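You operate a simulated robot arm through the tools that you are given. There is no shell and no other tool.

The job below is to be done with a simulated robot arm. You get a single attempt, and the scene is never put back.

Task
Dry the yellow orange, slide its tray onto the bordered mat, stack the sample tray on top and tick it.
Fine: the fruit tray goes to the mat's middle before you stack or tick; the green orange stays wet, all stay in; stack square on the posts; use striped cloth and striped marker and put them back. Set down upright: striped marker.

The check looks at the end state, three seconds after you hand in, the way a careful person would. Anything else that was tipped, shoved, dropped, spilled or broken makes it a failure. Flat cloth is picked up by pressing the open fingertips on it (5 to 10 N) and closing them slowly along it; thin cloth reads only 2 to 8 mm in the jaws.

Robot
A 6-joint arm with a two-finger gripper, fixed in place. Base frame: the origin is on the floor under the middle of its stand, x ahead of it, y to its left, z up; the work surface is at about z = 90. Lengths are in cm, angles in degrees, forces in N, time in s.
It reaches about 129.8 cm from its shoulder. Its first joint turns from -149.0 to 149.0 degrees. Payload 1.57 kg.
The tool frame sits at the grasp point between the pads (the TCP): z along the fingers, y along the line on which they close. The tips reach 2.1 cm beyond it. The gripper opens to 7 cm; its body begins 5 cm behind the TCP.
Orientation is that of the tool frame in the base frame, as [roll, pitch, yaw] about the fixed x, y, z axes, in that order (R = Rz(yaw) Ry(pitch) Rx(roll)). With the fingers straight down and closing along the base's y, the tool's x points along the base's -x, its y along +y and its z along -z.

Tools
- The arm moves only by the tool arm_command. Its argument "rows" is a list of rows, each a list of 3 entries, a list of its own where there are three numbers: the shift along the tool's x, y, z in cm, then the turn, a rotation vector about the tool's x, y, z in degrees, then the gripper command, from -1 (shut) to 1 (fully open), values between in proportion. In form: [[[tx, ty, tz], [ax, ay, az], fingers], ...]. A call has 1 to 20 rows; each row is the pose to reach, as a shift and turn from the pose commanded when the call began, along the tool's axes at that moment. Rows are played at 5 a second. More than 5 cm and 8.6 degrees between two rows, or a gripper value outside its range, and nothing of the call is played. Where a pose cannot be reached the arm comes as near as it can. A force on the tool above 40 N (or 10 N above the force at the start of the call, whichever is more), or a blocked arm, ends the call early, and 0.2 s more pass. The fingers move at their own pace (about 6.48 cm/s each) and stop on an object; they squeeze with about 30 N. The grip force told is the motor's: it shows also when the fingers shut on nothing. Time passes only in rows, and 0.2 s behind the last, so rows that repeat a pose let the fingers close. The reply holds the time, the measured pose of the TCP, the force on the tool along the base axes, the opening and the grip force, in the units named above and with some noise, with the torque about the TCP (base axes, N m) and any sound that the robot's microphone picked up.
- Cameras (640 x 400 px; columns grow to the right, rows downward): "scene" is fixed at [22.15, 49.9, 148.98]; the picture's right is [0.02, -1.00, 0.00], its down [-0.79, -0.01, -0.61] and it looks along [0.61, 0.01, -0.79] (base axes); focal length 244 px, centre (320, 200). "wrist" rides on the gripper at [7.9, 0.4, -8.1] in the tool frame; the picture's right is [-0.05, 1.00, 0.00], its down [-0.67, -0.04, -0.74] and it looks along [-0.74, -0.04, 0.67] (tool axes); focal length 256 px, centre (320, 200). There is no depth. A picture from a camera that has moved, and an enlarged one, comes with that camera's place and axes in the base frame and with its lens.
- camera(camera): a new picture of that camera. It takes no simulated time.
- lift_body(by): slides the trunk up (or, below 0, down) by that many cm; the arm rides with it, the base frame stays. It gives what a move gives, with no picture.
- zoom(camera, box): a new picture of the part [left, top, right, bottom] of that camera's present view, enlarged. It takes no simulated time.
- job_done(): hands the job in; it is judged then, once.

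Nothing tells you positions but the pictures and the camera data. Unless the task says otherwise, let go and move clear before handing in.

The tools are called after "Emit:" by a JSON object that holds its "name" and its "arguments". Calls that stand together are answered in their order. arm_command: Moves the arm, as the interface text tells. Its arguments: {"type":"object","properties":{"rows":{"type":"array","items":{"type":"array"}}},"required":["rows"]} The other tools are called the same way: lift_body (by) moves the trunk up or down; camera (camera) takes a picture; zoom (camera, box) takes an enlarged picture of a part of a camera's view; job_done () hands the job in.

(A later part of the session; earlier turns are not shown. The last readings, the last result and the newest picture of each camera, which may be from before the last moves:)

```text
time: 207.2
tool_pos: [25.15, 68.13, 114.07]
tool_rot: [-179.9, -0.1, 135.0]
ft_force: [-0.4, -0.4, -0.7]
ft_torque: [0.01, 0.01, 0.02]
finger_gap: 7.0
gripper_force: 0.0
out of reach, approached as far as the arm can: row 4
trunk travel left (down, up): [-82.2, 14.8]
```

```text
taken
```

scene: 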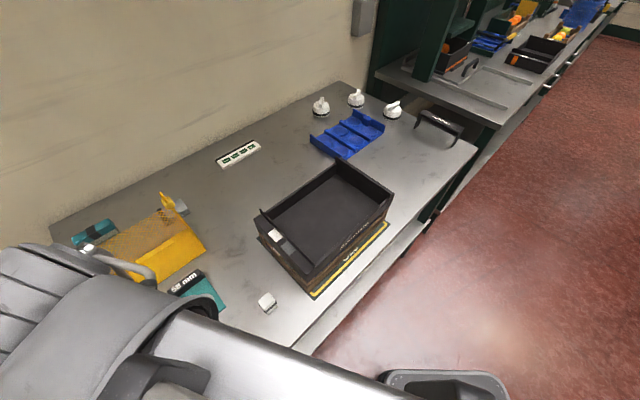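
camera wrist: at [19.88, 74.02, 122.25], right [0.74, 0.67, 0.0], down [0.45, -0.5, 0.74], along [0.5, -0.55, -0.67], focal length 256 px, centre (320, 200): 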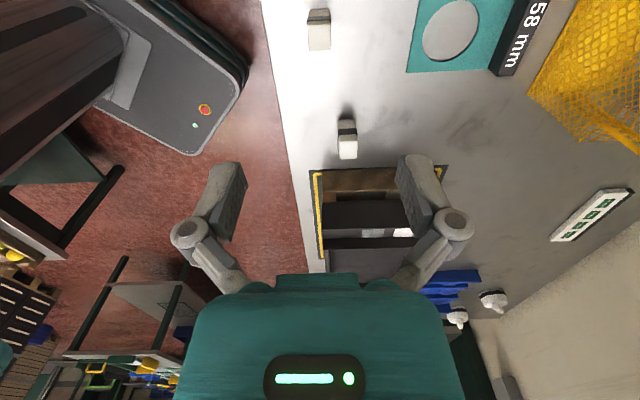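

Emit:
{"name": "zoom", "arguments": {"camera": "wrist", "box": [280, 0, 370, 60]}}

Emit:
{"name": "zoom", "arguments": {"camera": "scene", "box": [240, 150, 410, 310]}}

Emit:
{"name": "zoom", "arguments": {"camera": "scene", "box": [330, 170, 410, 250]}}

```text
6.67 times, centred on (325, 30) of wrist
camera zoom: at [19.88, 74.02, 122.25], right [0.74, 0.67, 0.0], down [0.45, -0.5, 0.74], along [0.5, -0.55, -0.67], focal length 1707 px, centre (287, 1333)
```

zoom: 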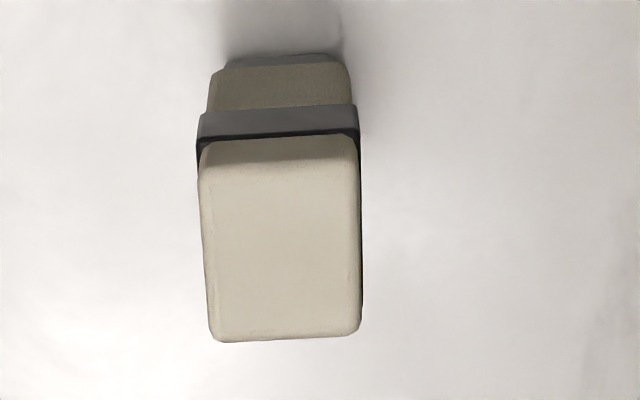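

```text
2.50 times, centred on (325, 230) of scene
camera zoom: at [22.15, 49.9, 148.98], right [0.02, -1.0, 0.0], down [-0.79, -0.01, -0.61], along [0.61, 0.01, -0.79], focal length 609 px, centre (308, 125)
```

zoom: 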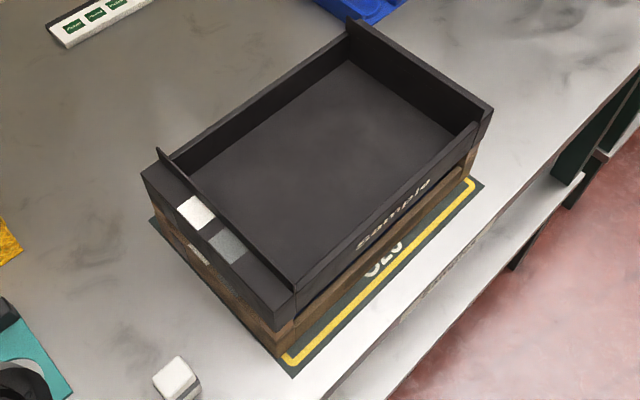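

```text
5.00 times, centred on (370, 210) of scene
camera zoom: at [22.15, 49.9, 148.98], right [0.02, -1.0, 0.0], down [-0.79, -0.01, -0.61], along [0.61, 0.01, -0.79], focal length 1217 px, centre (70, 150)
```

zoom: 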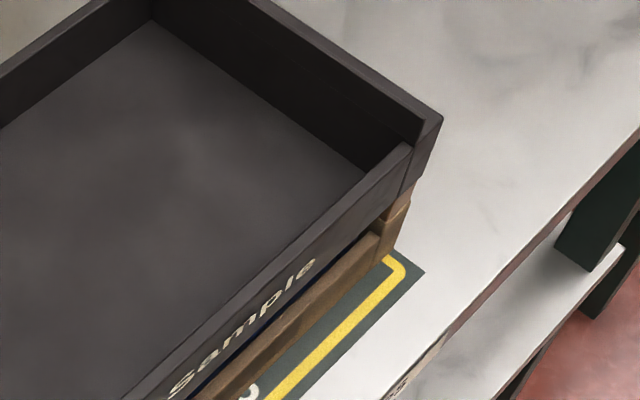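

The stack looks right. Marker B is 0.7 cm ahead of the tool centre and turned about 3°; I align over it.

Emit:
{"name": "arm_command", "arguments": {"rows": [[[0.35, 0, 0], [0, 0, -1.5], 1], [[0.69, 0, 0], [0, 0, -3], 1], [[0.69, 0, 0], [0, 0, -3], 1], [[0.69, 0, 0], [0, 0, -3], 1]]}}

Emit:
{"name": "lift_body", "arguments": {"by": -8}}

Emit:
{"name": "camera", "arguments": {"camera": "wrist"}}

```text
time: 208.2
tool_pos: [24.69, 68.78, 114.1]
tool_rot: [180.0, -0.1, 138.2]
ft_force: [-0.4, 0.2, 0.2]
ft_torque: [0.04, 0.0, -0.01]
finger_gap: 6.98
gripper_force: 0.1
trunk travel left (down, up): [-82.2, 14.8]
```

```text
time: 209.4
tool_pos: [24.63, 68.64, 106.13]
tool_rot: [-180.0, -0.1, 138.1]
ft_force: [0.4, 0.1, 0.3]
ft_torque: [0.0, 0.0, 0.02]
finger_gap: 7.02
gripper_force: 0.1
trunk travel left (down, up): [-74.2, 22.8]
```

```text
taken
camera wrist: at [18.98, 74.29, 114.26], right [0.71, 0.71, 0.0], down [0.47, -0.47, 0.74], along [0.53, -0.53, -0.67], focal length 256 px, centre (320, 200)
```

wrist: 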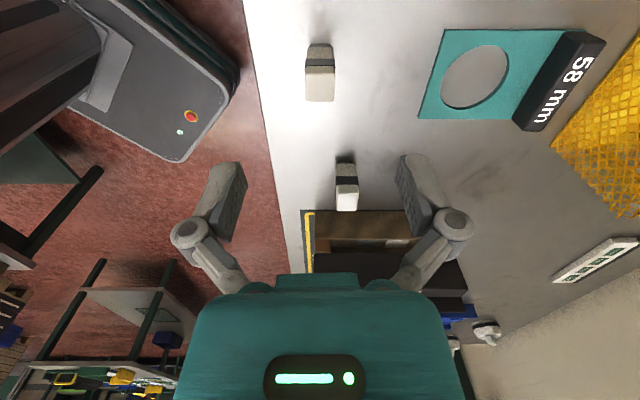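

Emit:
{"name": "zoom", "arguments": {"camera": "wrist", "box": [285, 30, 355, 120]}}

```text
4.44 times, centred on (320, 75) of wrist
camera zoom: at [18.98, 74.29, 114.26], right [0.71, 0.71, 0.0], down [0.47, -0.47, 0.74], along [0.53, -0.53, -0.67], focal length 1138 px, centre (320, 756)
```

zoom: 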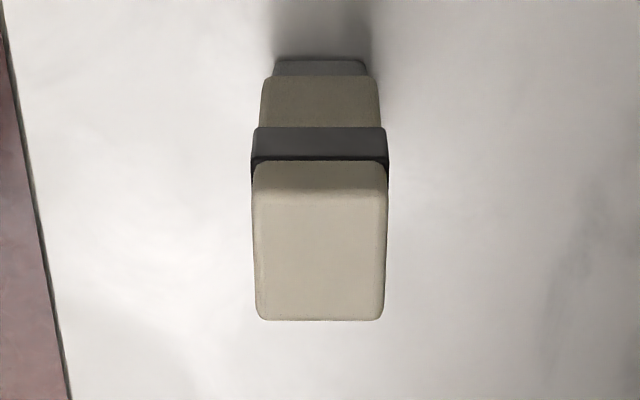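

Aligned exactly. I lower to grip the marker's upper part (keeping the fingertips well above its nib), then close.

Emit:
{"name": "lift_body", "arguments": {"by": -8}}

Emit:
{"name": "lift_body", "arguments": {"by": -3.1}}

Emit:
{"name": "camera", "arguments": {"camera": "wrist"}}

```text
time: 210.6
tool_pos: [24.64, 68.67, 98.05]
tool_rot: [-179.9, -0.1, 138.1]
ft_force: [0.3, 0.3, -0.5]
ft_torque: [0.02, 0.01, -0.01]
finger_gap: 7.0
gripper_force: 0.0
trunk travel left (down, up): [-66.2, 30.8]
```

```text
time: 211.3
tool_pos: [24.6, 68.74, 95.02]
tool_rot: [-180.0, -0.1, 138.1]
ft_force: [0.2, -0.5, -0.3]
ft_torque: [0.02, 0.03, -0.02]
finger_gap: 6.99
gripper_force: 0.1
trunk travel left (down, up): [-63.1, 33.9]
```

```text
taken
camera wrist: at [18.98, 74.29, 103.15], right [0.71, 0.71, 0.0], down [0.47, -0.47, 0.74], along [0.53, -0.53, -0.67], focal length 256 px, centre (320, 200)
```

wrist: 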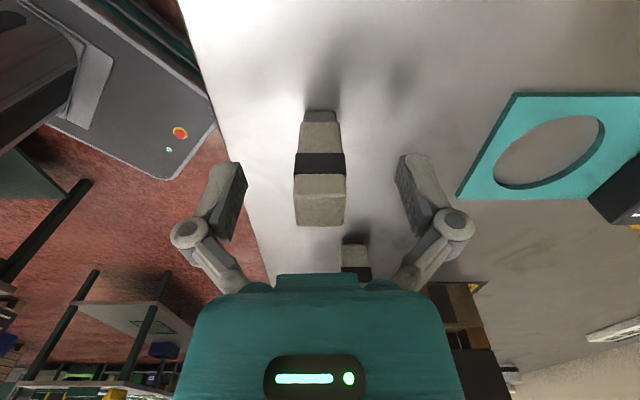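

Emit:
{"name": "arm_command", "arguments": {"rows": [[[0, 0, 0], [0, 0, 0], 0.6], [[0, 0, 0], [0, 0, 0], 0.2], [[0, 0, 0], [0, 0, 0], -0.1], [[0, 0, 0], [0, 0, 0], -0.2], [[0, 0, 0], [0, 0, 0], -0.3], [[0, 0, 0], [0, 0, 0], -0.4], [[0, 0, 0], [0, 0, 0], -0.6], [[0, 0, 0], [0, 0, 0], -0.8], [[0, 0, 0], [0, 0, 0], -0.8]]}}

Emit:
{"name": "camera", "arguments": {"camera": "wrist"}}

```text
time: 213.3
tool_pos: [24.64, 68.68, 95.0]
tool_rot: [-179.9, -0.1, 138.1]
ft_force: [-0.2, 1.2, 0.6]
ft_torque: [0.01, -0.02, -0.03]
finger_gap: 1.99
gripper_force: 30.3
trunk travel left (down, up): [-63.1, 33.9]
```

```text
taken
camera wrist: at [18.98, 74.3, 103.15], right [0.71, 0.71, 0.0], down [0.47, -0.47, 0.74], along [0.53, -0.53, -0.67], focal length 256 px, centre (320, 200)
```

wrist: 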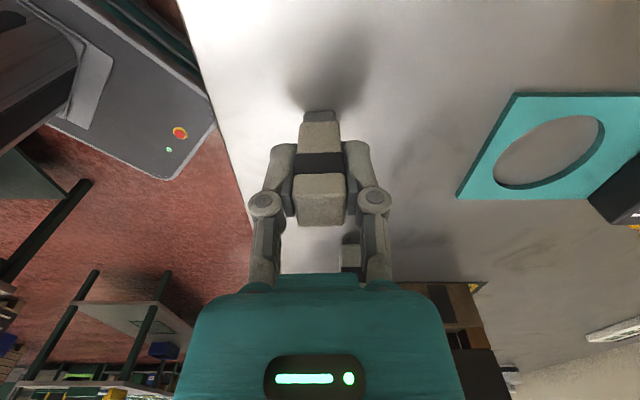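

Marker held at 2.0 cm. To gain clearance over the tray's raised plate I regrip 0.5 cm higher.

Emit:
{"name": "arm_command", "arguments": {"rows": [[[0, 0, 0], [0, 0, 0], -0.3], [[0, 0, 0], [0, 0, 0], -0.1], [[0, 0, 0], [0, 0, 0], 0.1], [[0, 0, 0], [0, 0, 0], 0.1]]}}

Emit:
{"name": "lift_body", "arguments": {"by": 0.5}}

Emit:
{"name": "arm_command", "arguments": {"rows": [[[0, 0, 0], [0, 0, 0], -0.1], [[0, 0, 0], [0, 0, 0], -0.2], [[0, 0, 0], [0, 0, 0], -0.3], [[0, 0, 0], [0, 0, 0], -0.4], [[0, 0, 0], [0, 0, 0], -0.6], [[0, 0, 0], [0, 0, 0], -0.8], [[0, 0, 0], [0, 0, 0], -0.8]]}}

Emit:
{"name": "lift_body", "arguments": {"by": 1}}

Emit:
{"name": "camera", "arguments": {"camera": "wrist"}}

```text
time: 214.3
tool_pos: [24.57, 68.68, 95.06]
tool_rot: [179.9, -0.1, 138.1]
ft_force: [0.3, -0.7, 0.4]
ft_torque: [0.02, 0.0, -0.02]
finger_gap: 3.85
gripper_force: 0.0
trunk travel left (down, up): [-63.1, 33.9]
```

```text
time: 214.9
tool_pos: [24.71, 68.76, 95.55]
tool_rot: [180.0, -0.1, 138.2]
ft_force: [0.3, -1.2, -0.4]
ft_torque: [0.0, 0.02, -0.01]
finger_gap: 3.82
gripper_force: 0.1
trunk travel left (down, up): [-63.6, 33.4]
```

```text
time: 216.5
tool_pos: [24.6, 68.65, 95.55]
tool_rot: [-179.9, -0.2, 138.1]
ft_force: [0.1, -0.9, 0.6]
ft_torque: [0.07, -0.02, -0.07]
finger_gap: 1.96
gripper_force: 30.5
trunk travel left (down, up): [-63.6, 33.4]
```

```text
time: 217.1
tool_pos: [24.57, 68.71, 96.47]
tool_rot: [180.0, -0.1, 138.1]
ft_force: [-0.7, 0.8, -0.6]
ft_torque: [-0.01, 0.02, -0.01]
finger_gap: 1.98
gripper_force: 30.8
trunk travel left (down, up): [-64.6, 32.4]
```

```text
taken
camera wrist: at [18.99, 74.31, 104.64], right [0.71, 0.71, 0.0], down [0.47, -0.47, 0.74], along [0.53, -0.53, -0.67], focal length 256 px, centre (320, 200)
```

wrist: 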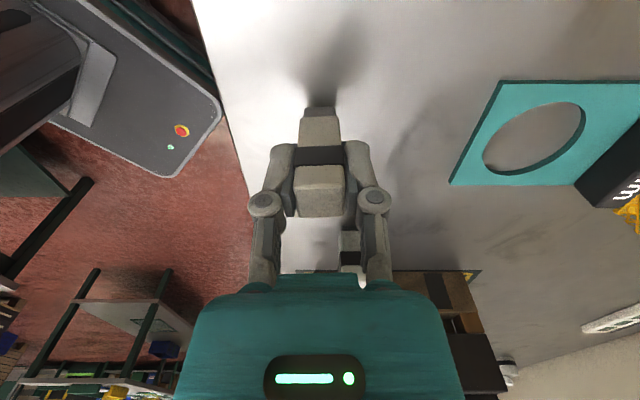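

The marker is lifted cleanly. I raise it above the stack and bring it over the sample tray's white field.

Emit:
{"name": "lift_body", "arguments": {"by": 17.5}}

Emit:
{"name": "arm_command", "arguments": {"rows": [[[-3, 1.3, 0], [0, 0, 0.4], -0.8], [[-6.5, 2.8, 0], [0, 0, 0.8], -0.8], [[-10, 4.2, 0], [0, 0, 1.2], -0.8], [[-13.5, 5.7, 0], [0, 0, 1.7], -0.8], [[-17, 7.2, 0], [0, 0, 2.2], -0.8], [[-20.5, 8.7, 0], [0, 0, 2.7], -0.8], [[-22.6, 9.5, 0], [0, 0, 3.1], -0.8], [[-23.48, 9.92, 0], [0, 0, 3.1], -0.8]]}}

Emit:
{"name": "camera", "arguments": {"camera": "wrist"}}

Emit:
{"name": "camera", "arguments": {"camera": "scene"}}

```text
time: 219.0
tool_pos: [24.71, 68.68, 113.97]
tool_rot: [179.9, -0.1, 138.1]
ft_force: [0.6, 0.1, 0.0]
ft_torque: [0.02, 0.01, -0.02]
finger_gap: 1.97
gripper_force: 30.1
trunk travel left (down, up): [-82.1, 14.9]
```

```text
time: 220.8
tool_pos: [48.76, 60.49, 114.0]
tool_rot: [-179.9, -0.1, 135.0]
ft_force: [0.3, 0.5, 0.2]
ft_torque: [0.0, 0.0, -0.05]
finger_gap: 2.03
gripper_force: 30.3
trunk travel left (down, up): [-82.1, 14.9]
```

```text
taken
camera wrist: at [43.42, 66.28, 122.14], right [0.74, 0.67, 0.0], down [0.45, -0.5, 0.74], along [0.5, -0.55, -0.67], focal length 256 px, centre (320, 200)
```

wrist: 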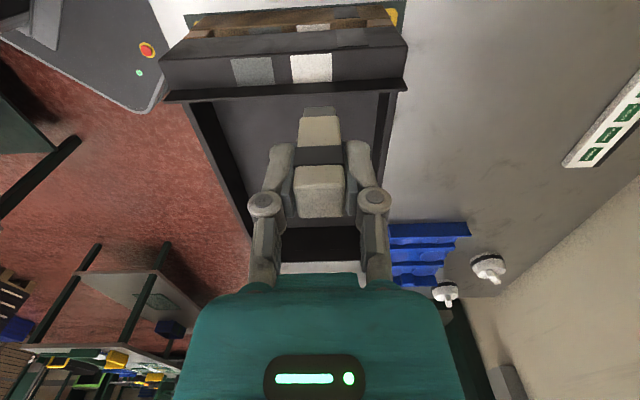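

```text
taken
```

scene: 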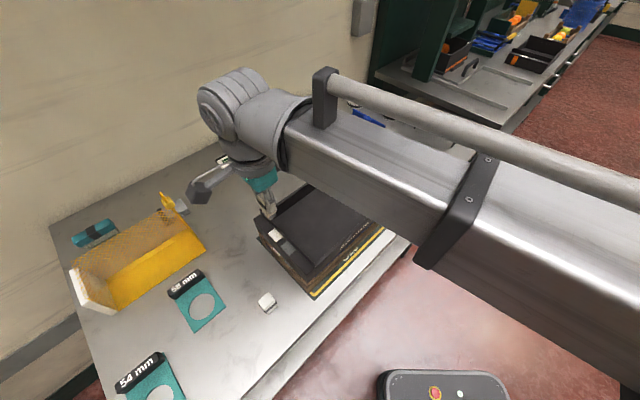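

Emit:
{"name": "zoom", "arguments": {"camera": "wrist", "box": [220, 20, 420, 140]}}

Emit:
{"name": "zoom", "arguments": {"camera": "scene", "box": [230, 170, 330, 260]}}

```text
3.20 times, centred on (320, 80) of wrist
camera zoom: at [43.42, 66.28, 122.14], right [0.74, 0.67, 0.0], down [0.45, -0.5, 0.74], along [0.5, -0.55, -0.67], focal length 819 px, centre (320, 584)
```

zoom: 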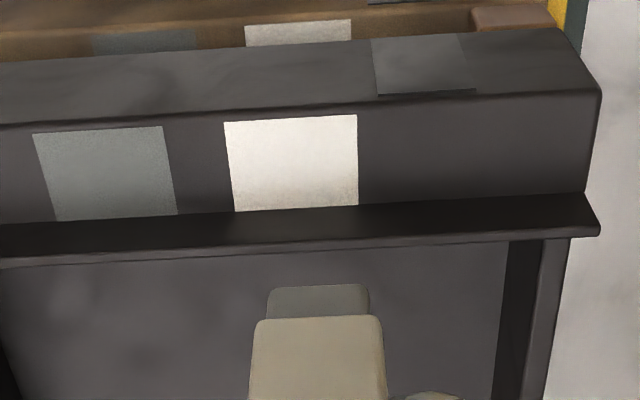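

```text
4.44 times, centred on (280, 215) of scene
camera zoom: at [22.15, 49.9, 148.98], right [0.02, -1.0, 0.0], down [-0.79, -0.01, -0.61], along [0.61, 0.01, -0.79], focal length 1082 px, centre (498, 133)
```

zoom: 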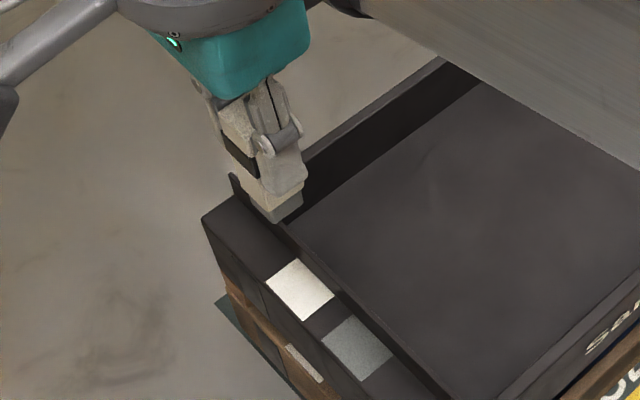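

The white field's centre lies 0.6 cm to the side and about 0.4 cm outward from the nib. I shift accordingly (biased off the raised plate) and lower near it.

Emit:
{"name": "arm_command", "arguments": {"rows": [[[0.25, -0.3, 0], [0, 0, 0], -0.8], [[0.5, -0.6, 0], [0, 0, 0], -0.8], [[0.5, -0.6, 0], [0, 0, 0], -0.8]]}}

Emit:
{"name": "lift_body", "arguments": {"by": -5.2}}

Emit:
{"name": "zoom", "arguments": {"camera": "wrist", "box": [220, 20, 420, 200]}}

Emit:
{"name": "zoom", "arguments": {"camera": "scene", "box": [240, 190, 320, 260]}}

```text
time: 221.6
tool_pos: [47.9, 60.27, 113.92]
tool_rot: [180.0, -0.1, 135.0]
ft_force: [0.1, -0.4, -0.4]
ft_torque: [0.0, -0.02, -0.02]
finger_gap: 1.99
gripper_force: 30.0
trunk travel left (down, up): [-82.1, 14.9]
```

```text
time: 222.6
tool_pos: [47.9, 60.35, 108.88]
tool_rot: [-180.0, -0.1, 135.0]
ft_force: [0.3, -0.9, -0.1]
ft_torque: [0.03, 0.0, -0.01]
finger_gap: 1.99
gripper_force: 29.9
trunk travel left (down, up): [-76.9, 20.1]
```

```text
2.22 times, centred on (320, 110) of wrist
camera zoom: at [42.58, 66.18, 116.95], right [0.74, 0.67, 0.0], down [0.45, -0.5, 0.74], along [0.5, -0.55, -0.67], focal length 569 px, centre (320, 400)
```

zoom: 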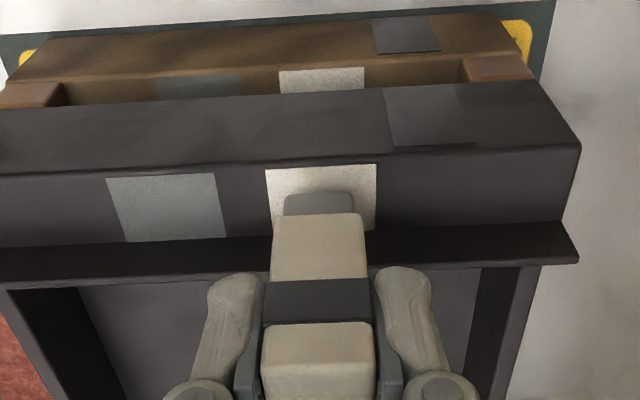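

```text
5.71 times, centred on (280, 225) of scene
camera zoom: at [22.15, 49.9, 148.98], right [0.02, -1.0, 0.0], down [-0.79, -0.01, -0.61], along [0.61, 0.01, -0.79], focal length 1391 px, centre (549, 57)
```

zoom: 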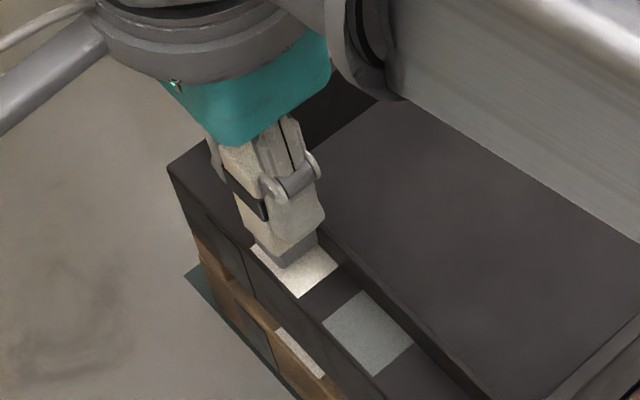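

Emit:
{"name": "lift_body", "arguments": {"by": -0.9}}

Emit:
{"name": "lift_body", "arguments": {"by": -0.3}}

Emit:
{"name": "zoom", "arguments": {"camera": "wrist", "box": [270, 60, 370, 150]}}

```text
time: 223.1
tool_pos: [48.01, 60.4, 108.0]
tool_rot: [179.8, -0.1, 135.0]
ft_force: [0.1, -0.6, -0.6]
ft_torque: [-0.01, -0.01, -0.01]
finger_gap: 1.99
gripper_force: 29.0
trunk travel left (down, up): [-76.0, 21.0]
```

```text
time: 223.7
tool_pos: [48.02, 60.38, 107.46]
tool_rot: [-180.0, -0.2, 135.0]
ft_force: [-0.4, -0.2, -0.7]
ft_torque: [0.0, -0.01, 0.0]
finger_gap: 2.0
gripper_force: 29.7
trunk travel left (down, up): [-75.7, 21.3]
```

```text
4.44 times, centred on (320, 105) of wrist
camera zoom: at [42.58, 66.19, 115.75], right [0.74, 0.67, 0.0], down [0.45, -0.5, 0.74], along [0.5, -0.55, -0.67], focal length 1138 px, centre (320, 622)
```

zoom: 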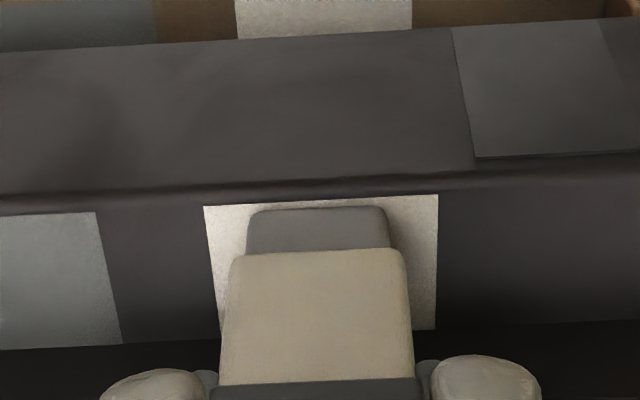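

Emit:
{"name": "lift_body", "arguments": {"by": -0.2}}

Emit:
{"name": "lift_body", "arguments": {"by": -0.2}}

Emit:
{"name": "lift_body", "arguments": {"by": -0.15}}

Emit:
{"name": "zoom", "arguments": {"camera": "wrist", "box": [270, 60, 370, 150]}}

```text
time: 224.2
tool_pos: [47.8, 60.3, 107.58]
tool_rot: [179.9, -0.1, 135.0]
ft_force: [2.4, 3.2, 14.7]
ft_torque: [0.11, -0.08, 0.01]
finger_gap: 1.98
gripper_force: 30.5
trunk travel left (down, up): [-75.5, 21.5]
```

```text
time: 224.7
tool_pos: [47.85, 60.22, 107.39]
tool_rot: [179.9, -0.2, 135.0]
ft_force: [2.3, 4.2, 20.8]
ft_torque: [0.13, -0.08, 0.03]
finger_gap: 1.99
gripper_force: 30.2
trunk travel left (down, up): [-75.3, 21.7]
```

```text
time: 225.2
tool_pos: [47.81, 60.23, 107.09]
tool_rot: [-180.0, -0.1, 135.0]
ft_force: [3.1, 2.7, 19.2]
ft_torque: [0.07, -0.06, 0.0]
finger_gap: 1.98
gripper_force: 29.9
trunk travel left (down, up): [-75.2, 21.8]
```

```text
4.44 times, centred on (320, 105) of wrist
camera zoom: at [42.5, 66.09, 115.29], right [0.74, 0.67, 0.0], down [0.45, -0.5, 0.74], along [0.5, -0.55, -0.67], focal length 1138 px, centre (320, 622)
```

zoom: 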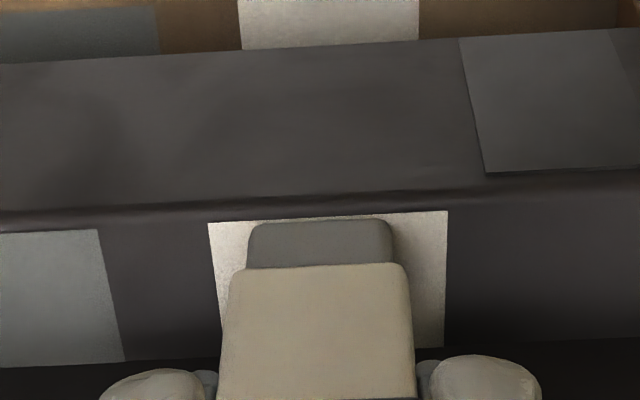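

I pressed harder than wanted (about 19 N); I back off to release that and lift to see what mark was left.

Emit:
{"name": "lift_body", "arguments": {"by": 0.3}}

Emit:
{"name": "lift_body", "arguments": {"by": 5}}

Emit:
{"name": "zoom", "arguments": {"camera": "wrist", "box": [220, 20, 420, 140]}}

Emit:
{"name": "zoom", "arguments": {"camera": "scene", "box": [240, 190, 320, 260]}}

```text
time: 225.7
tool_pos: [48.0, 60.17, 107.3]
tool_rot: [-180.0, -0.1, 135.0]
ft_force: [0.7, 0.0, -0.8]
ft_torque: [0.0, 0.0, 0.0]
finger_gap: 1.99
gripper_force: 29.4
trunk travel left (down, up): [-75.5, 21.5]
```

```text
time: 226.6
tool_pos: [47.89, 60.27, 112.35]
tool_rot: [180.0, -0.2, 135.0]
ft_force: [-0.4, -0.2, -0.6]
ft_torque: [0.01, -0.04, -0.01]
finger_gap: 1.99
gripper_force: 29.9
trunk travel left (down, up): [-80.5, 16.5]
```

```text
3.20 times, centred on (320, 80) of wrist
camera zoom: at [42.59, 66.21, 120.49], right [0.74, 0.67, 0.0], down [0.45, -0.5, 0.74], along [0.5, -0.55, -0.67], focal length 819 px, centre (320, 584)
```

zoom: 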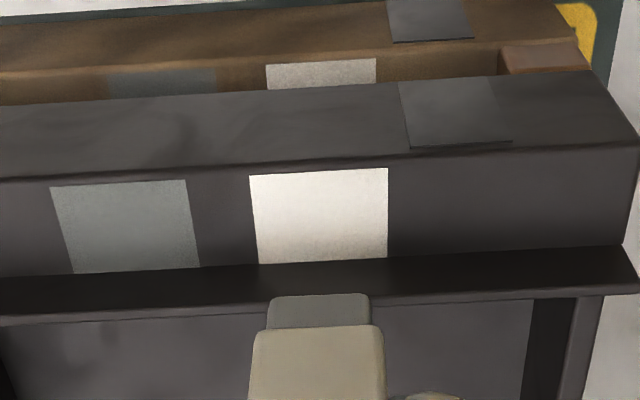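

```text
5.71 times, centred on (280, 225) of scene
camera zoom: at [22.15, 49.9, 148.98], right [0.02, -1.0, 0.0], down [-0.79, -0.01, -0.61], along [0.61, 0.01, -0.79], focal length 1391 px, centre (549, 57)
```

zoom: 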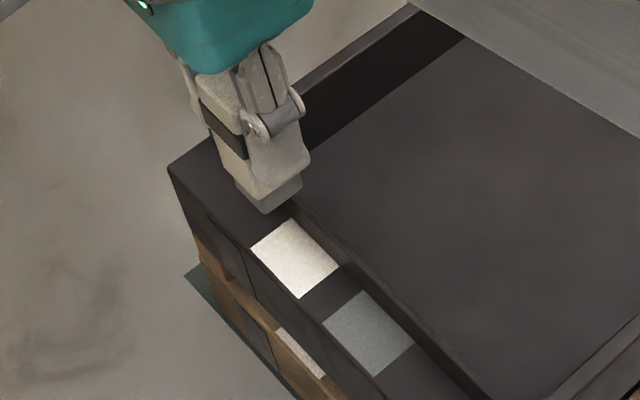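

Pressing alone left no mark; a tick needs a stroke. I go down again with light force and draw a small tick.

Emit:
{"name": "lift_body", "arguments": {"by": -5.05}}

Emit:
{"name": "lift_body", "arguments": {"by": -0.1}}

```text
time: 227.6
tool_pos: [47.98, 60.28, 107.26]
tool_rot: [-179.9, -0.1, 135.0]
ft_force: [1.5, -0.5, -0.5]
ft_torque: [-0.02, -0.03, 0.0]
finger_gap: 1.97
gripper_force: 30.3
trunk travel left (down, up): [-75.4, 21.6]
```

```text
time: 228.1
tool_pos: [47.96, 60.27, 107.22]
tool_rot: [180.0, -0.1, 135.0]
ft_force: [-0.1, -0.6, -0.2]
ft_torque: [-0.02, 0.04, -0.01]
finger_gap: 1.99
gripper_force: 29.9
trunk travel left (down, up): [-75.3, 21.7]
```

Emit:
{"name": "lift_body", "arguments": {"by": -0.07}}

```text
time: 228.6
tool_pos: [47.97, 60.33, 107.11]
tool_rot: [180.0, 0.0, 135.1]
ft_force: [1.8, 1.0, 5.5]
ft_torque: [0.06, -0.02, 0.03]
finger_gap: 1.98
gripper_force: 30.3
trunk travel left (down, up): [-75.3, 21.7]
```

Emit:
{"name": "arm_command", "arguments": {"rows": [[[0, -0.12, 0], [0, 0, 0], -0.8], [[0, -0.24, 0], [0, 0, 0], -0.8], [[0, -0.35, 0], [0, 0, 0], -0.8], [[0.1, -0.25, 0], [0, 0, 0], -0.8], [[0.2, -0.15, 0], [0, 0, 0], -0.8], [[0.25, -0.1, 0], [0, 0, 0], -0.8], [[0.18, 0, 0], [0, 0, 0], -0.8], [[0.1, 0.12, 0], [0, 0, 0], -0.8], [[0.03, 0.24, 0], [0, 0, 0], -0.8], [[-0.05, 0.36, 0], [0, 0, 0], -0.8], [[-0.1, 0.45, 0], [0, 0, 0], -0.8]]}}

Emit:
{"name": "lift_body", "arguments": {"by": 5}}

Emit:
{"name": "zoom", "arguments": {"camera": "wrist", "box": [220, 20, 420, 140]}}

Emit:
{"name": "zoom", "arguments": {"camera": "scene", "box": [240, 190, 320, 260]}}

```text
time: 231.0
tool_pos: [48.31, 60.51, 107.15]
tool_rot: [179.9, -0.1, 135.0]
ft_force: [-1.0, -1.1, 3.1]
ft_torque: [-0.04, 0.11, 0.03]
finger_gap: 1.99
gripper_force: 30.5
trunk travel left (down, up): [-75.3, 21.7]
```

```text
time: 231.9
tool_pos: [48.3, 60.54, 112.1]
tool_rot: [180.0, -0.1, 135.0]
ft_force: [-0.1, -0.6, -0.6]
ft_torque: [0.01, -0.03, -0.01]
finger_gap: 2.01
gripper_force: 30.5
trunk travel left (down, up): [-80.3, 16.7]
```

```text
3.20 times, centred on (320, 80) of wrist
camera zoom: at [42.96, 66.52, 120.26], right [0.74, 0.67, 0.0], down [0.45, -0.5, 0.74], along [0.5, -0.55, -0.67], focal length 819 px, centre (320, 584)
```

zoom: 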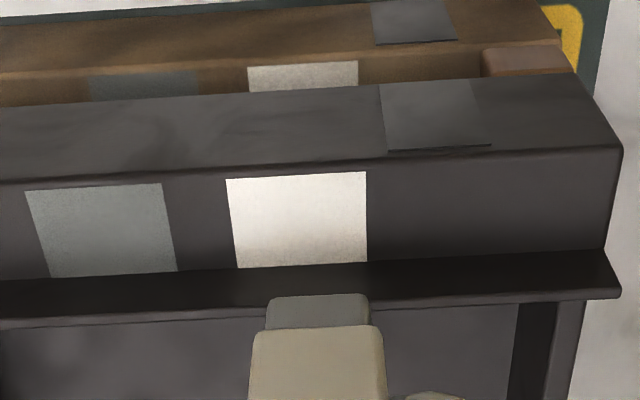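

```text
5.71 times, centred on (280, 225) of scene
camera zoom: at [22.15, 49.9, 148.98], right [0.02, -1.0, 0.0], down [-0.79, -0.01, -0.61], along [0.61, 0.01, -0.79], focal length 1391 px, centre (549, 57)
```

zoom: 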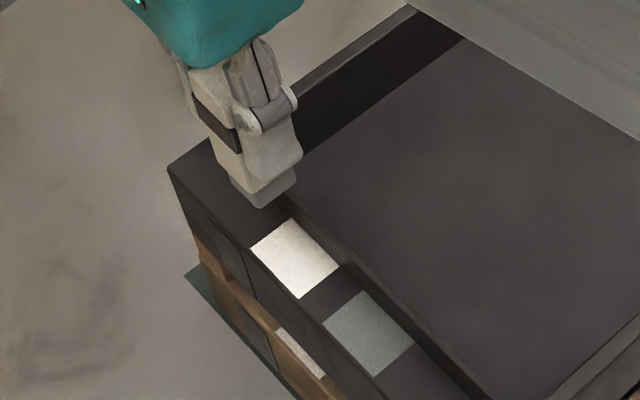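

No mark appeared even with strokes, and the tray has not moved. Before anything else I compare the two blocks' bands and tips at high zoom.

Emit:
{"name": "zoom", "arguments": {"camera": "wrist", "box": [280, 100, 360, 230]}}

Emit:
{"name": "zoom", "arguments": {"camera": "scene", "box": [255, 288, 282, 314]}}

Emit:
{"name": "zoom", "arguments": {"camera": "scene", "box": [255, 195, 285, 225]}}

Emit:
{"name": "zoom", "arguments": {"camera": "scene", "box": [265, 215, 305, 250]}}

```text
3.08 times, centred on (320, 165) of wrist
camera zoom: at [42.96, 66.52, 120.26], right [0.74, 0.67, 0.0], down [0.45, -0.5, 0.74], along [0.5, -0.55, -0.67], focal length 788 px, centre (320, 308)
```

zoom: 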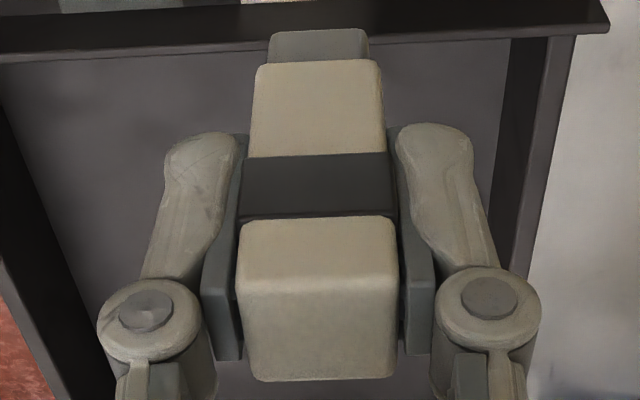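

```text
15.38 times, centred on (268, 301) of scene
camera zoom: at [22.15, 49.9, 148.98], right [0.02, -1.0, 0.0], down [-0.79, -0.01, -0.61], along [0.61, 0.01, -0.79], focal length 3746 px, centre (1112, -1354)
```

zoom: 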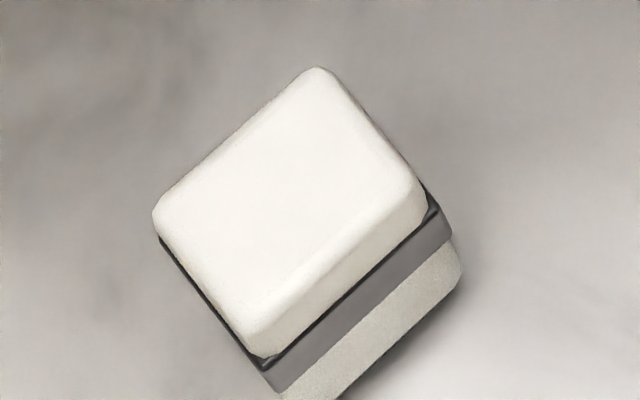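

```text
13.33 times, centred on (270, 210) of scene
camera zoom: at [22.15, 49.9, 148.98], right [0.02, -1.0, 0.0], down [-0.79, -0.01, -0.61], along [0.61, 0.01, -0.79], focal length 3246 px, centre (987, 67)
```

zoom: 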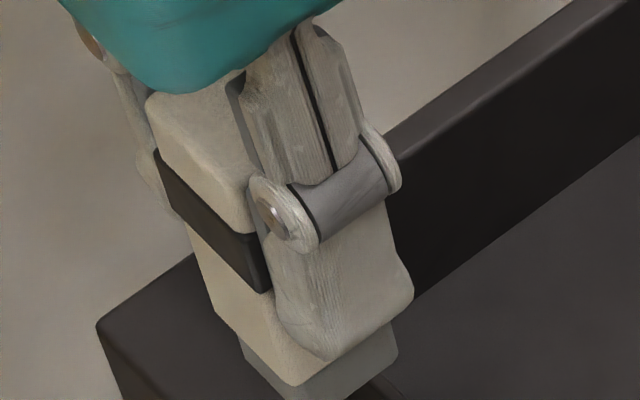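

```text
11.43 times, centred on (285, 232) of scene
camera zoom: at [22.15, 49.9, 148.98], right [0.02, -1.0, 0.0], down [-0.79, -0.01, -0.61], along [0.61, 0.01, -0.79], focal length 2782 px, centre (720, -171)
```

zoom: 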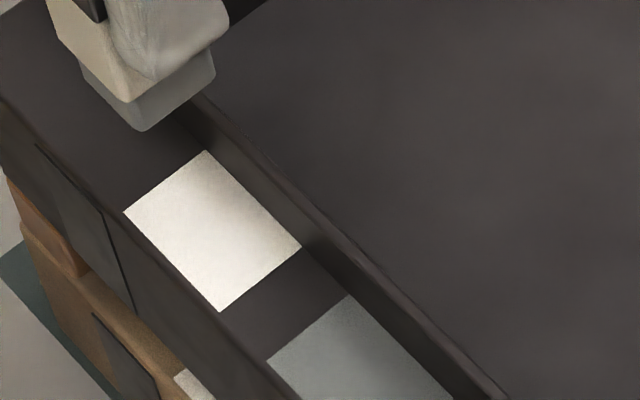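

Emit:
{"name": "zoom", "arguments": {"camera": "wrist", "box": [285, 65, 340, 110]}}

Emit:
{"name": "zoom", "arguments": {"camera": "wrist", "box": [220, 65, 285, 115]}}

Emit:
{"name": "zoom", "arguments": {"camera": "wrist", "box": [320, 30, 400, 80]}}

```text
8.89 times, centred on (312, 88) of wrist
camera zoom: at [42.96, 66.52, 120.26], right [0.74, 0.67, 0.0], down [0.45, -0.5, 0.74], along [0.5, -0.55, -0.67], focal length 2276 px, centre (387, 1200)
```

zoom: 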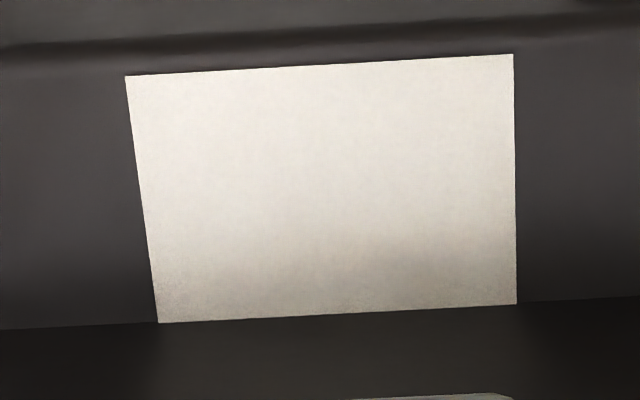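

```text
8.00 times, centred on (252, 90) of wrist
camera zoom: at [42.96, 66.52, 120.26], right [0.74, 0.67, 0.0], down [0.45, -0.5, 0.74], along [0.5, -0.55, -0.67], focal length 2048 px, centre (860, 1080)
```

zoom: 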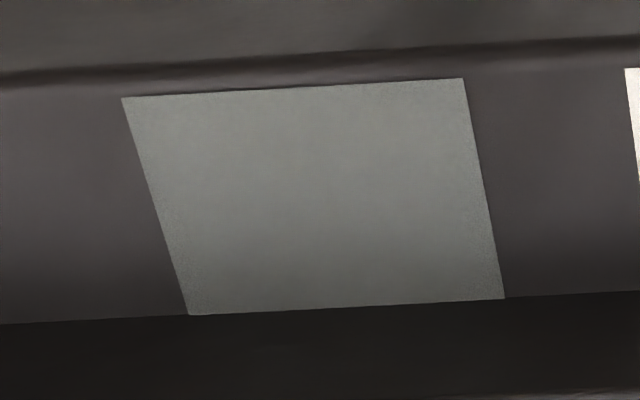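

```text
8.00 times, centred on (360, 55) of wrist
camera zoom: at [42.96, 66.52, 120.26], right [0.74, 0.67, 0.0], down [0.45, -0.5, 0.74], along [0.5, -0.55, -0.67], focal length 2048 px, centre (0, 1360)
```

zoom: 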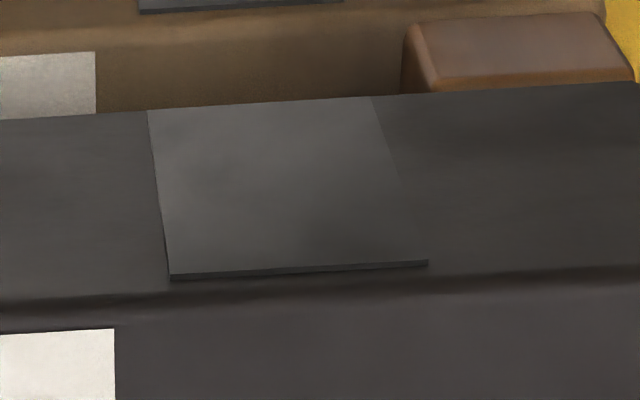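

The white field is still clean. I try again with B using longer light strokes within the field before concluding anything about it.

Emit:
{"name": "arm_command", "arguments": {"rows": [[[0.05, -0.3, 0], [0, 0, 0], -0.8], [[0.05, -0.3, 0], [0, 0, 0], -0.8]]}}

Emit:
{"name": "lift_body", "arguments": {"by": -4.9}}

Emit:
{"name": "lift_body", "arguments": {"by": -0.06}}

```text
time: 232.5
tool_pos: [48.1, 60.43, 112.15]
tool_rot: [180.0, -0.2, 135.1]
ft_force: [-0.1, 0.6, -0.7]
ft_torque: [-0.02, -0.02, 0.01]
finger_gap: 1.97
gripper_force: 29.9
trunk travel left (down, up): [-80.3, 16.7]
```

```text
time: 233.4
tool_pos: [48.1, 60.5, 107.29]
tool_rot: [180.0, 0.0, 135.0]
ft_force: [0.1, 0.4, -0.9]
ft_torque: [-0.03, -0.04, 0.01]
finger_gap: 1.98
gripper_force: 30.2
trunk travel left (down, up): [-75.4, 21.6]
```

```text
time: 233.9
tool_pos: [48.0, 60.28, 107.2]
tool_rot: [180.0, -0.1, 135.0]
ft_force: [0.8, 0.0, -0.5]
ft_torque: [0.01, 0.0, 0.05]
finger_gap: 1.96
gripper_force: 30.3
trunk travel left (down, up): [-75.3, 21.7]
```

Emit:
{"name": "lift_body", "arguments": {"by": -0.06}}

Emit:
{"name": "zoom", "arguments": {"camera": "wrist", "box": [270, 60, 370, 150]}}

Emit:
{"name": "zoom", "arguments": {"camera": "scene", "box": [260, 215, 300, 250]}}

```text
time: 234.4
tool_pos: [48.0, 60.33, 107.1]
tool_rot: [180.0, -0.1, 134.9]
ft_force: [1.3, 0.7, 6.8]
ft_torque: [0.03, -0.07, 0.0]
finger_gap: 2.02
gripper_force: 29.9
trunk travel left (down, up): [-75.2, 21.8]
```

```text
4.44 times, centred on (320, 105) of wrist
camera zoom: at [42.7, 66.29, 115.3], right [0.74, 0.67, 0.0], down [0.45, -0.5, 0.74], along [0.5, -0.55, -0.67], focal length 1138 px, centre (320, 622)
```

zoom: 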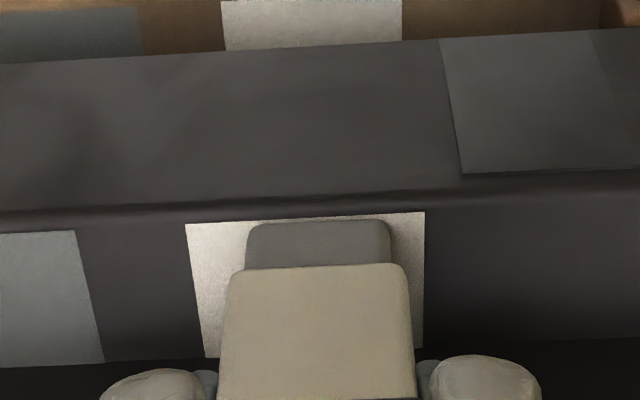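

```text
11.43 times, centred on (280, 232) of scene
camera zoom: at [22.15, 49.9, 148.98], right [0.02, -1.0, 0.0], down [-0.79, -0.01, -0.61], along [0.61, 0.01, -0.79], focal length 2782 px, centre (777, -171)
```

zoom: 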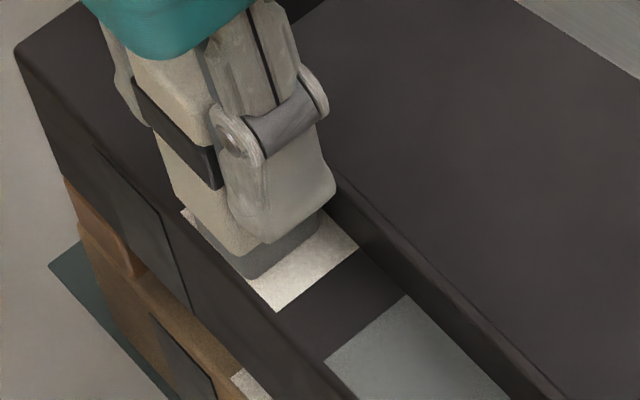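

Emit:
{"name": "lift_body", "arguments": {"by": 0.03}}

Emit:
{"name": "arm_command", "arguments": {"rows": [[[0, -0.15, 0], [0, 0, 0], -0.8], [[0, -0.3, 0], [0, 0, 0], -0.8], [[0, -0.45, 0], [0, 0, 0], -0.8], [[0, -0.6, 0], [0, 0, 0], -0.8], [[0, -0.45, 0], [0, 0, 0], -0.8], [[0, -0.3, 0], [0, 0, 0], -0.8], [[0, -0.15, 0], [0, 0, 0], -0.8], [[0, 0, 0], [0, 0, 0], -0.8], [[0, 0.15, 0], [0, 0, 0], -0.8], [[0, 0.3, 0], [0, 0, 0], -0.8], [[0, 0.15, 0], [0, 0, 0], -0.8], [[0, 0, 0], [0, 0, 0], -0.8], [[0, -0.15, 0], [0, 0, 0], -0.8], [[0, -0.3, 0], [0, 0, 0], -0.8], [[0, -0.45, 0], [0, 0, 0], -0.8], [[0, -0.6, 0], [0, 0, 0], -0.8], [[0, -0.45, 0], [0, 0, 0], -0.8], [[0, -0.3, 0], [0, 0, 0], -0.8], [[0, -0.15, 0], [0, 0, 0], -0.8], [[0, 0, 0], [0, 0, 0], -0.8]]}}

Emit:
{"name": "lift_body", "arguments": {"by": 5}}

Emit:
{"name": "zoom", "arguments": {"camera": "wrist", "box": [220, 20, 420, 140]}}

Emit:
{"name": "zoom", "arguments": {"camera": "scene", "box": [240, 190, 320, 260]}}

```text
time: 234.9
tool_pos: [48.1, 60.4, 107.22]
tool_rot: [179.9, -0.1, 134.9]
ft_force: [1.0, 2.1, 4.2]
ft_torque: [0.04, -0.01, 0.02]
finger_gap: 1.96
gripper_force: 29.8
trunk travel left (down, up): [-75.3, 21.7]
```

```text
time: 239.1
tool_pos: [48.01, 60.43, 107.18]
tool_rot: [-180.0, -0.1, 135.1]
ft_force: [0.1, 0.4, 0.1]
ft_torque: [-0.02, 0.01, 0.0]
finger_gap: 1.98
gripper_force: 30.4
trunk travel left (down, up): [-75.3, 21.7]
```

```text
time: 240.1
tool_pos: [48.13, 60.46, 112.13]
tool_rot: [-180.0, -0.1, 135.0]
ft_force: [-0.3, -0.2, -0.4]
ft_torque: [0.0, 0.02, -0.02]
finger_gap: 2.0
gripper_force: 30.0
trunk travel left (down, up): [-80.3, 16.7]
```

```text
3.20 times, centred on (320, 80) of wrist
camera zoom: at [42.69, 66.31, 120.27], right [0.74, 0.67, 0.0], down [0.45, -0.5, 0.74], along [0.5, -0.55, -0.67], focal length 819 px, centre (320, 584)
```

zoom: 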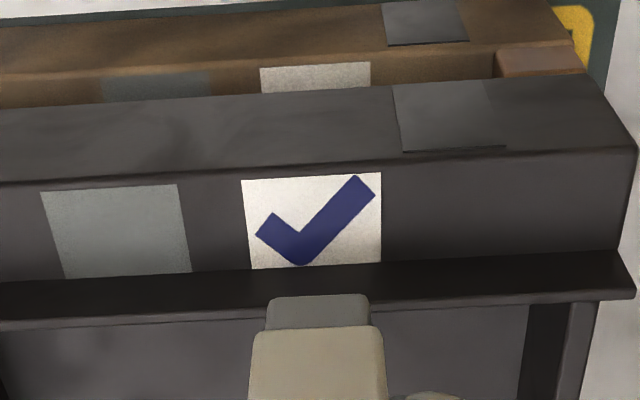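

```text
5.71 times, centred on (280, 225) of scene
camera zoom: at [22.15, 49.9, 148.98], right [0.02, -1.0, 0.0], down [-0.79, -0.01, -0.61], along [0.61, 0.01, -0.79], focal length 1391 px, centre (549, 57)
```

zoom: 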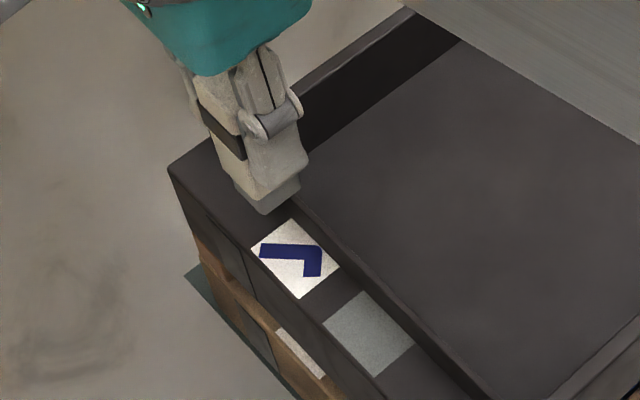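

A blue tick has appeared on the sample tray's white field, so B is indeed the marker. I carry it back to its original spot.

Emit:
{"name": "arm_command", "arguments": {"rows": [[[1, -0.5, 0], [0, 0, -0.3], -0.8], [[4, -1.9, 0], [0, 0, -0.8], -0.8], [[7.5, -3.6, 0], [0, 0, -1.3], -0.8], [[11, -5.3, 0], [0, 0, -1.8], -0.8], [[14.5, -7, 0], [0, 0, -2.3], -0.8], [[18, -8.6, 0], [0, 0, -2.8], -0.8], [[21, -10.1, 0], [0, 0, -3.1], -0.8], [[22.44, -10.77, 0], [0, 0, -3.1], -0.8], [[22.44, -10.77, 0], [0, 0, -3.1], -0.8]]}}

Emit:
{"name": "camera", "arguments": {"camera": "wrist"}}

Emit:
{"name": "camera", "arguments": {"camera": "scene"}}

```text
time: 242.1
tool_pos: [24.45, 68.56, 112.11]
tool_rot: [180.0, 0.0, 138.1]
ft_force: [0.2, 0.5, 0.1]
ft_torque: [-0.01, -0.01, 0.0]
finger_gap: 1.98
gripper_force: 29.4
trunk travel left (down, up): [-80.3, 16.7]
```

```text
taken
camera wrist: at [18.76, 74.2, 120.28], right [0.71, 0.71, 0.0], down [0.47, -0.47, 0.74], along [0.53, -0.53, -0.67], focal length 256 px, centre (320, 200)
```

wrist: 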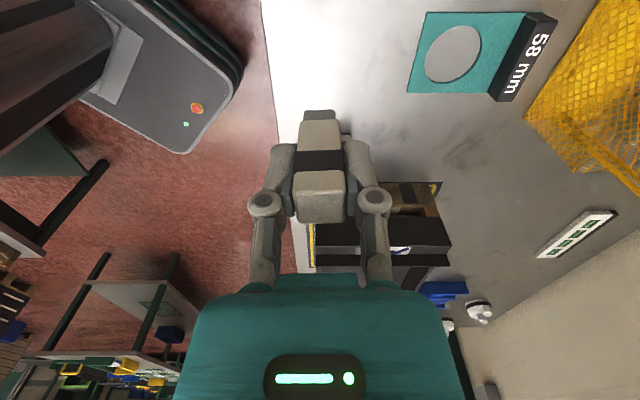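

```text
taken
```

scene: 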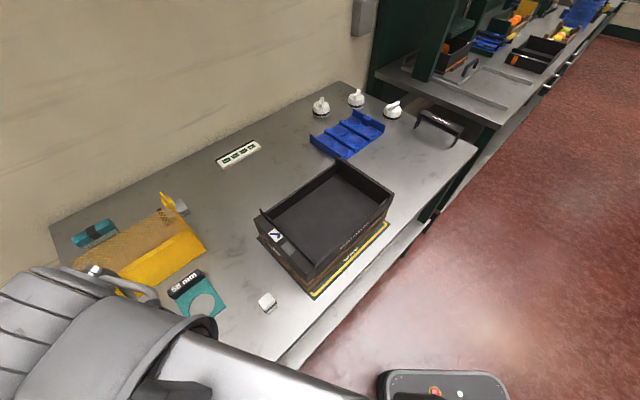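

Emit:
{"name": "arm_command", "arguments": {"rows": [[[-0.1, 0.22, 0], [0, 0, 0], -0.8], [[-0.1, 0.22, 0], [0, 0, 0], -0.8]]}}

Emit:
{"name": "lift_body", "arguments": {"by": -14}}

Emit:
{"name": "camera", "arguments": {"camera": "wrist"}}

Emit:
{"name": "lift_body", "arguments": {"by": -2.2}}

```text
time: 242.7
tool_pos: [24.77, 68.71, 112.02]
tool_rot: [-180.0, 0.0, 138.2]
ft_force: [0.0, 0.5, -0.7]
ft_torque: [-0.01, 0.0, 0.04]
finger_gap: 2.0
gripper_force: 29.8
trunk travel left (down, up): [-80.3, 16.7]
```

```text
time: 244.3
tool_pos: [24.72, 68.67, 98.17]
tool_rot: [180.0, 0.0, 138.1]
ft_force: [0.7, 0.3, -0.3]
ft_torque: [-0.02, -0.02, 0.0]
finger_gap: 1.97
gripper_force: 29.9
trunk travel left (down, up): [-66.3, 30.7]
```

```text
taken
camera wrist: at [19.03, 74.27, 106.29], right [0.71, 0.71, 0.0], down [0.47, -0.47, 0.74], along [0.53, -0.53, -0.67], focal length 256 px, centre (320, 200)
```

wrist: 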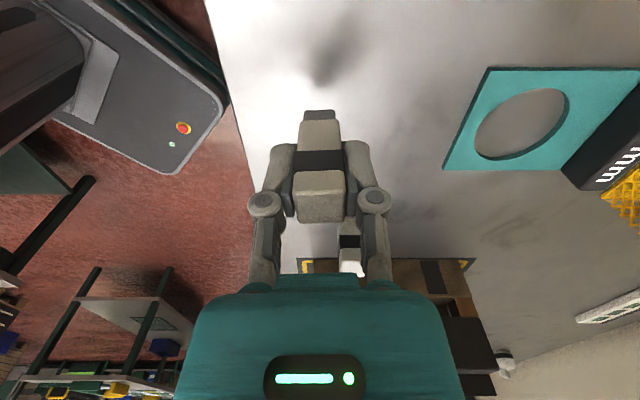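

```text
time: 245.0
tool_pos: [24.6, 68.71, 95.82]
tool_rot: [-180.0, -0.1, 138.1]
ft_force: [0.0, 0.4, 0.2]
ft_torque: [-0.01, 0.0, 0.01]
finger_gap: 2.0
gripper_force: 30.1
trunk travel left (down, up): [-64.1, 32.9]
```

Now I approach the table in small steps, one at a time, until the nib touches.

Emit:
{"name": "lift_body", "arguments": {"by": -0.4}}

Emit:
{"name": "zoom", "arguments": {"camera": "wrist", "box": [280, 60, 360, 240]}}

```text
time: 245.5
tool_pos: [24.69, 68.69, 95.61]
tool_rot: [180.0, -0.1, 138.1]
ft_force: [0.1, -0.3, -0.8]
ft_torque: [-0.01, -0.01, 0.01]
finger_gap: 1.96
gripper_force: 30.1
trunk travel left (down, up): [-63.7, 33.3]
```

```text
2.22 times, centred on (320, 150) of wrist
camera zoom: at [19.03, 74.28, 103.69], right [0.71, 0.71, 0.0], down [0.47, -0.47, 0.74], along [0.53, -0.53, -0.67], focal length 569 px, centre (320, 311)
```

zoom: 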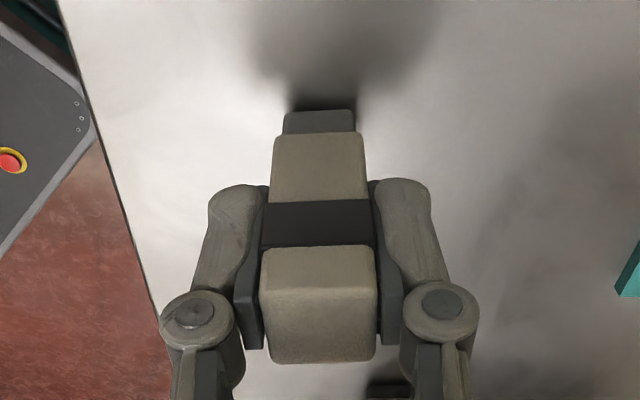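

Emit:
{"name": "lift_body", "arguments": {"by": -0.25}}

Emit:
{"name": "lift_body", "arguments": {"by": -0.08}}

```text
time: 246.1
tool_pos: [24.7, 68.77, 95.24]
tool_rot: [180.0, 0.0, 138.2]
ft_force: [0.2, 0.0, 0.2]
ft_torque: [-0.01, 0.01, 0.01]
finger_gap: 2.0
gripper_force: 29.9
trunk travel left (down, up): [-63.4, 33.6]
```

```text
time: 246.6
tool_pos: [24.71, 68.7, 95.17]
tool_rot: [180.0, -0.1, 138.1]
ft_force: [0.9, -0.3, -0.9]
ft_torque: [0.03, -0.01, 0.01]
finger_gap: 1.98
gripper_force: 30.1
trunk travel left (down, up): [-63.3, 33.7]
```

Emit:
{"name": "lift_body", "arguments": {"by": -0.06}}

```text
time: 247.1
tool_pos: [24.62, 68.65, 95.14]
tool_rot: [-179.9, -0.1, 138.0]
ft_force: [-0.4, 0.1, 0.7]
ft_torque: [-0.02, 0.03, 0.02]
finger_gap: 1.97
gripper_force: 29.7
trunk travel left (down, up): [-63.3, 33.7]
```

Emit:
{"name": "lift_body", "arguments": {"by": -0.05}}

```text
time: 247.6
tool_pos: [24.69, 68.7, 95.1]
tool_rot: [179.9, -0.1, 138.0]
ft_force: [1.6, 1.9, 9.2]
ft_torque: [0.1, 0.0, 0.01]
finger_gap: 1.99
gripper_force: 30.4
trunk travel left (down, up): [-63.2, 33.8]
```

The nib is on the table. I relieve the force slightly and open the fingers slowly.

Emit:
{"name": "lift_body", "arguments": {"by": 0.04}}

Emit:
{"name": "arm_command", "arguments": {"rows": [[[0, 0, 0], [0, 0, 0], -0.42], [[0, 0, 0], [0, 0, 0], -0.38], [[0, 0, 0], [0, 0, 0], -0.3], [[0, 0, 0], [0, 0, 0], -0.15], [[0, 0, 0], [0, 0, 0], 0.1], [[0, 0, 0], [0, 0, 0], 0.4], [[0, 0, 0], [0, 0, 0], 0.8], [[0, 0, 0], [0, 0, 0], 1], [[0, 0, 0], [0, 0, 0], 1]]}}

Emit:
{"name": "camera", "arguments": {"camera": "wrist"}}

```text
time: 248.1
tool_pos: [24.68, 68.69, 95.17]
tool_rot: [180.0, -0.1, 138.2]
ft_force: [0.2, 0.9, 3.7]
ft_torque: [0.05, 0.0, 0.02]
finger_gap: 1.97
gripper_force: 30.4
trunk travel left (down, up): [-63.3, 33.7]
```

```text
time: 250.1
tool_pos: [24.7, 68.61, 95.22]
tool_rot: [180.0, -0.1, 138.1]
ft_force: [-0.1, -0.1, -0.1]
ft_torque: [0.0, 0.02, 0.02]
finger_gap: 7.0
gripper_force: 0.1
trunk travel left (down, up): [-63.3, 33.7]
```

```text
taken
camera wrist: at [19.03, 74.28, 103.29], right [0.71, 0.71, 0.0], down [0.47, -0.47, 0.74], along [0.53, -0.53, -0.67], focal length 256 px, centre (320, 200)
```

wrist: 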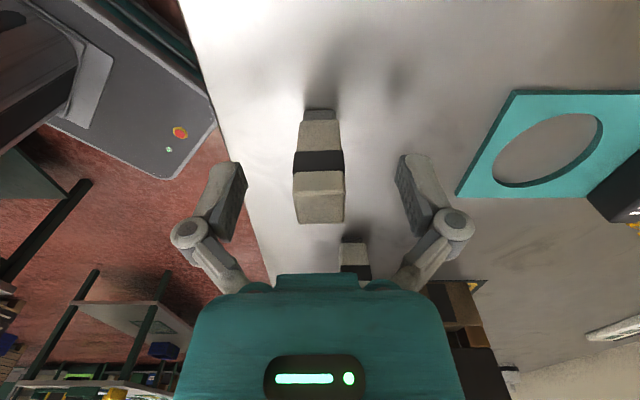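

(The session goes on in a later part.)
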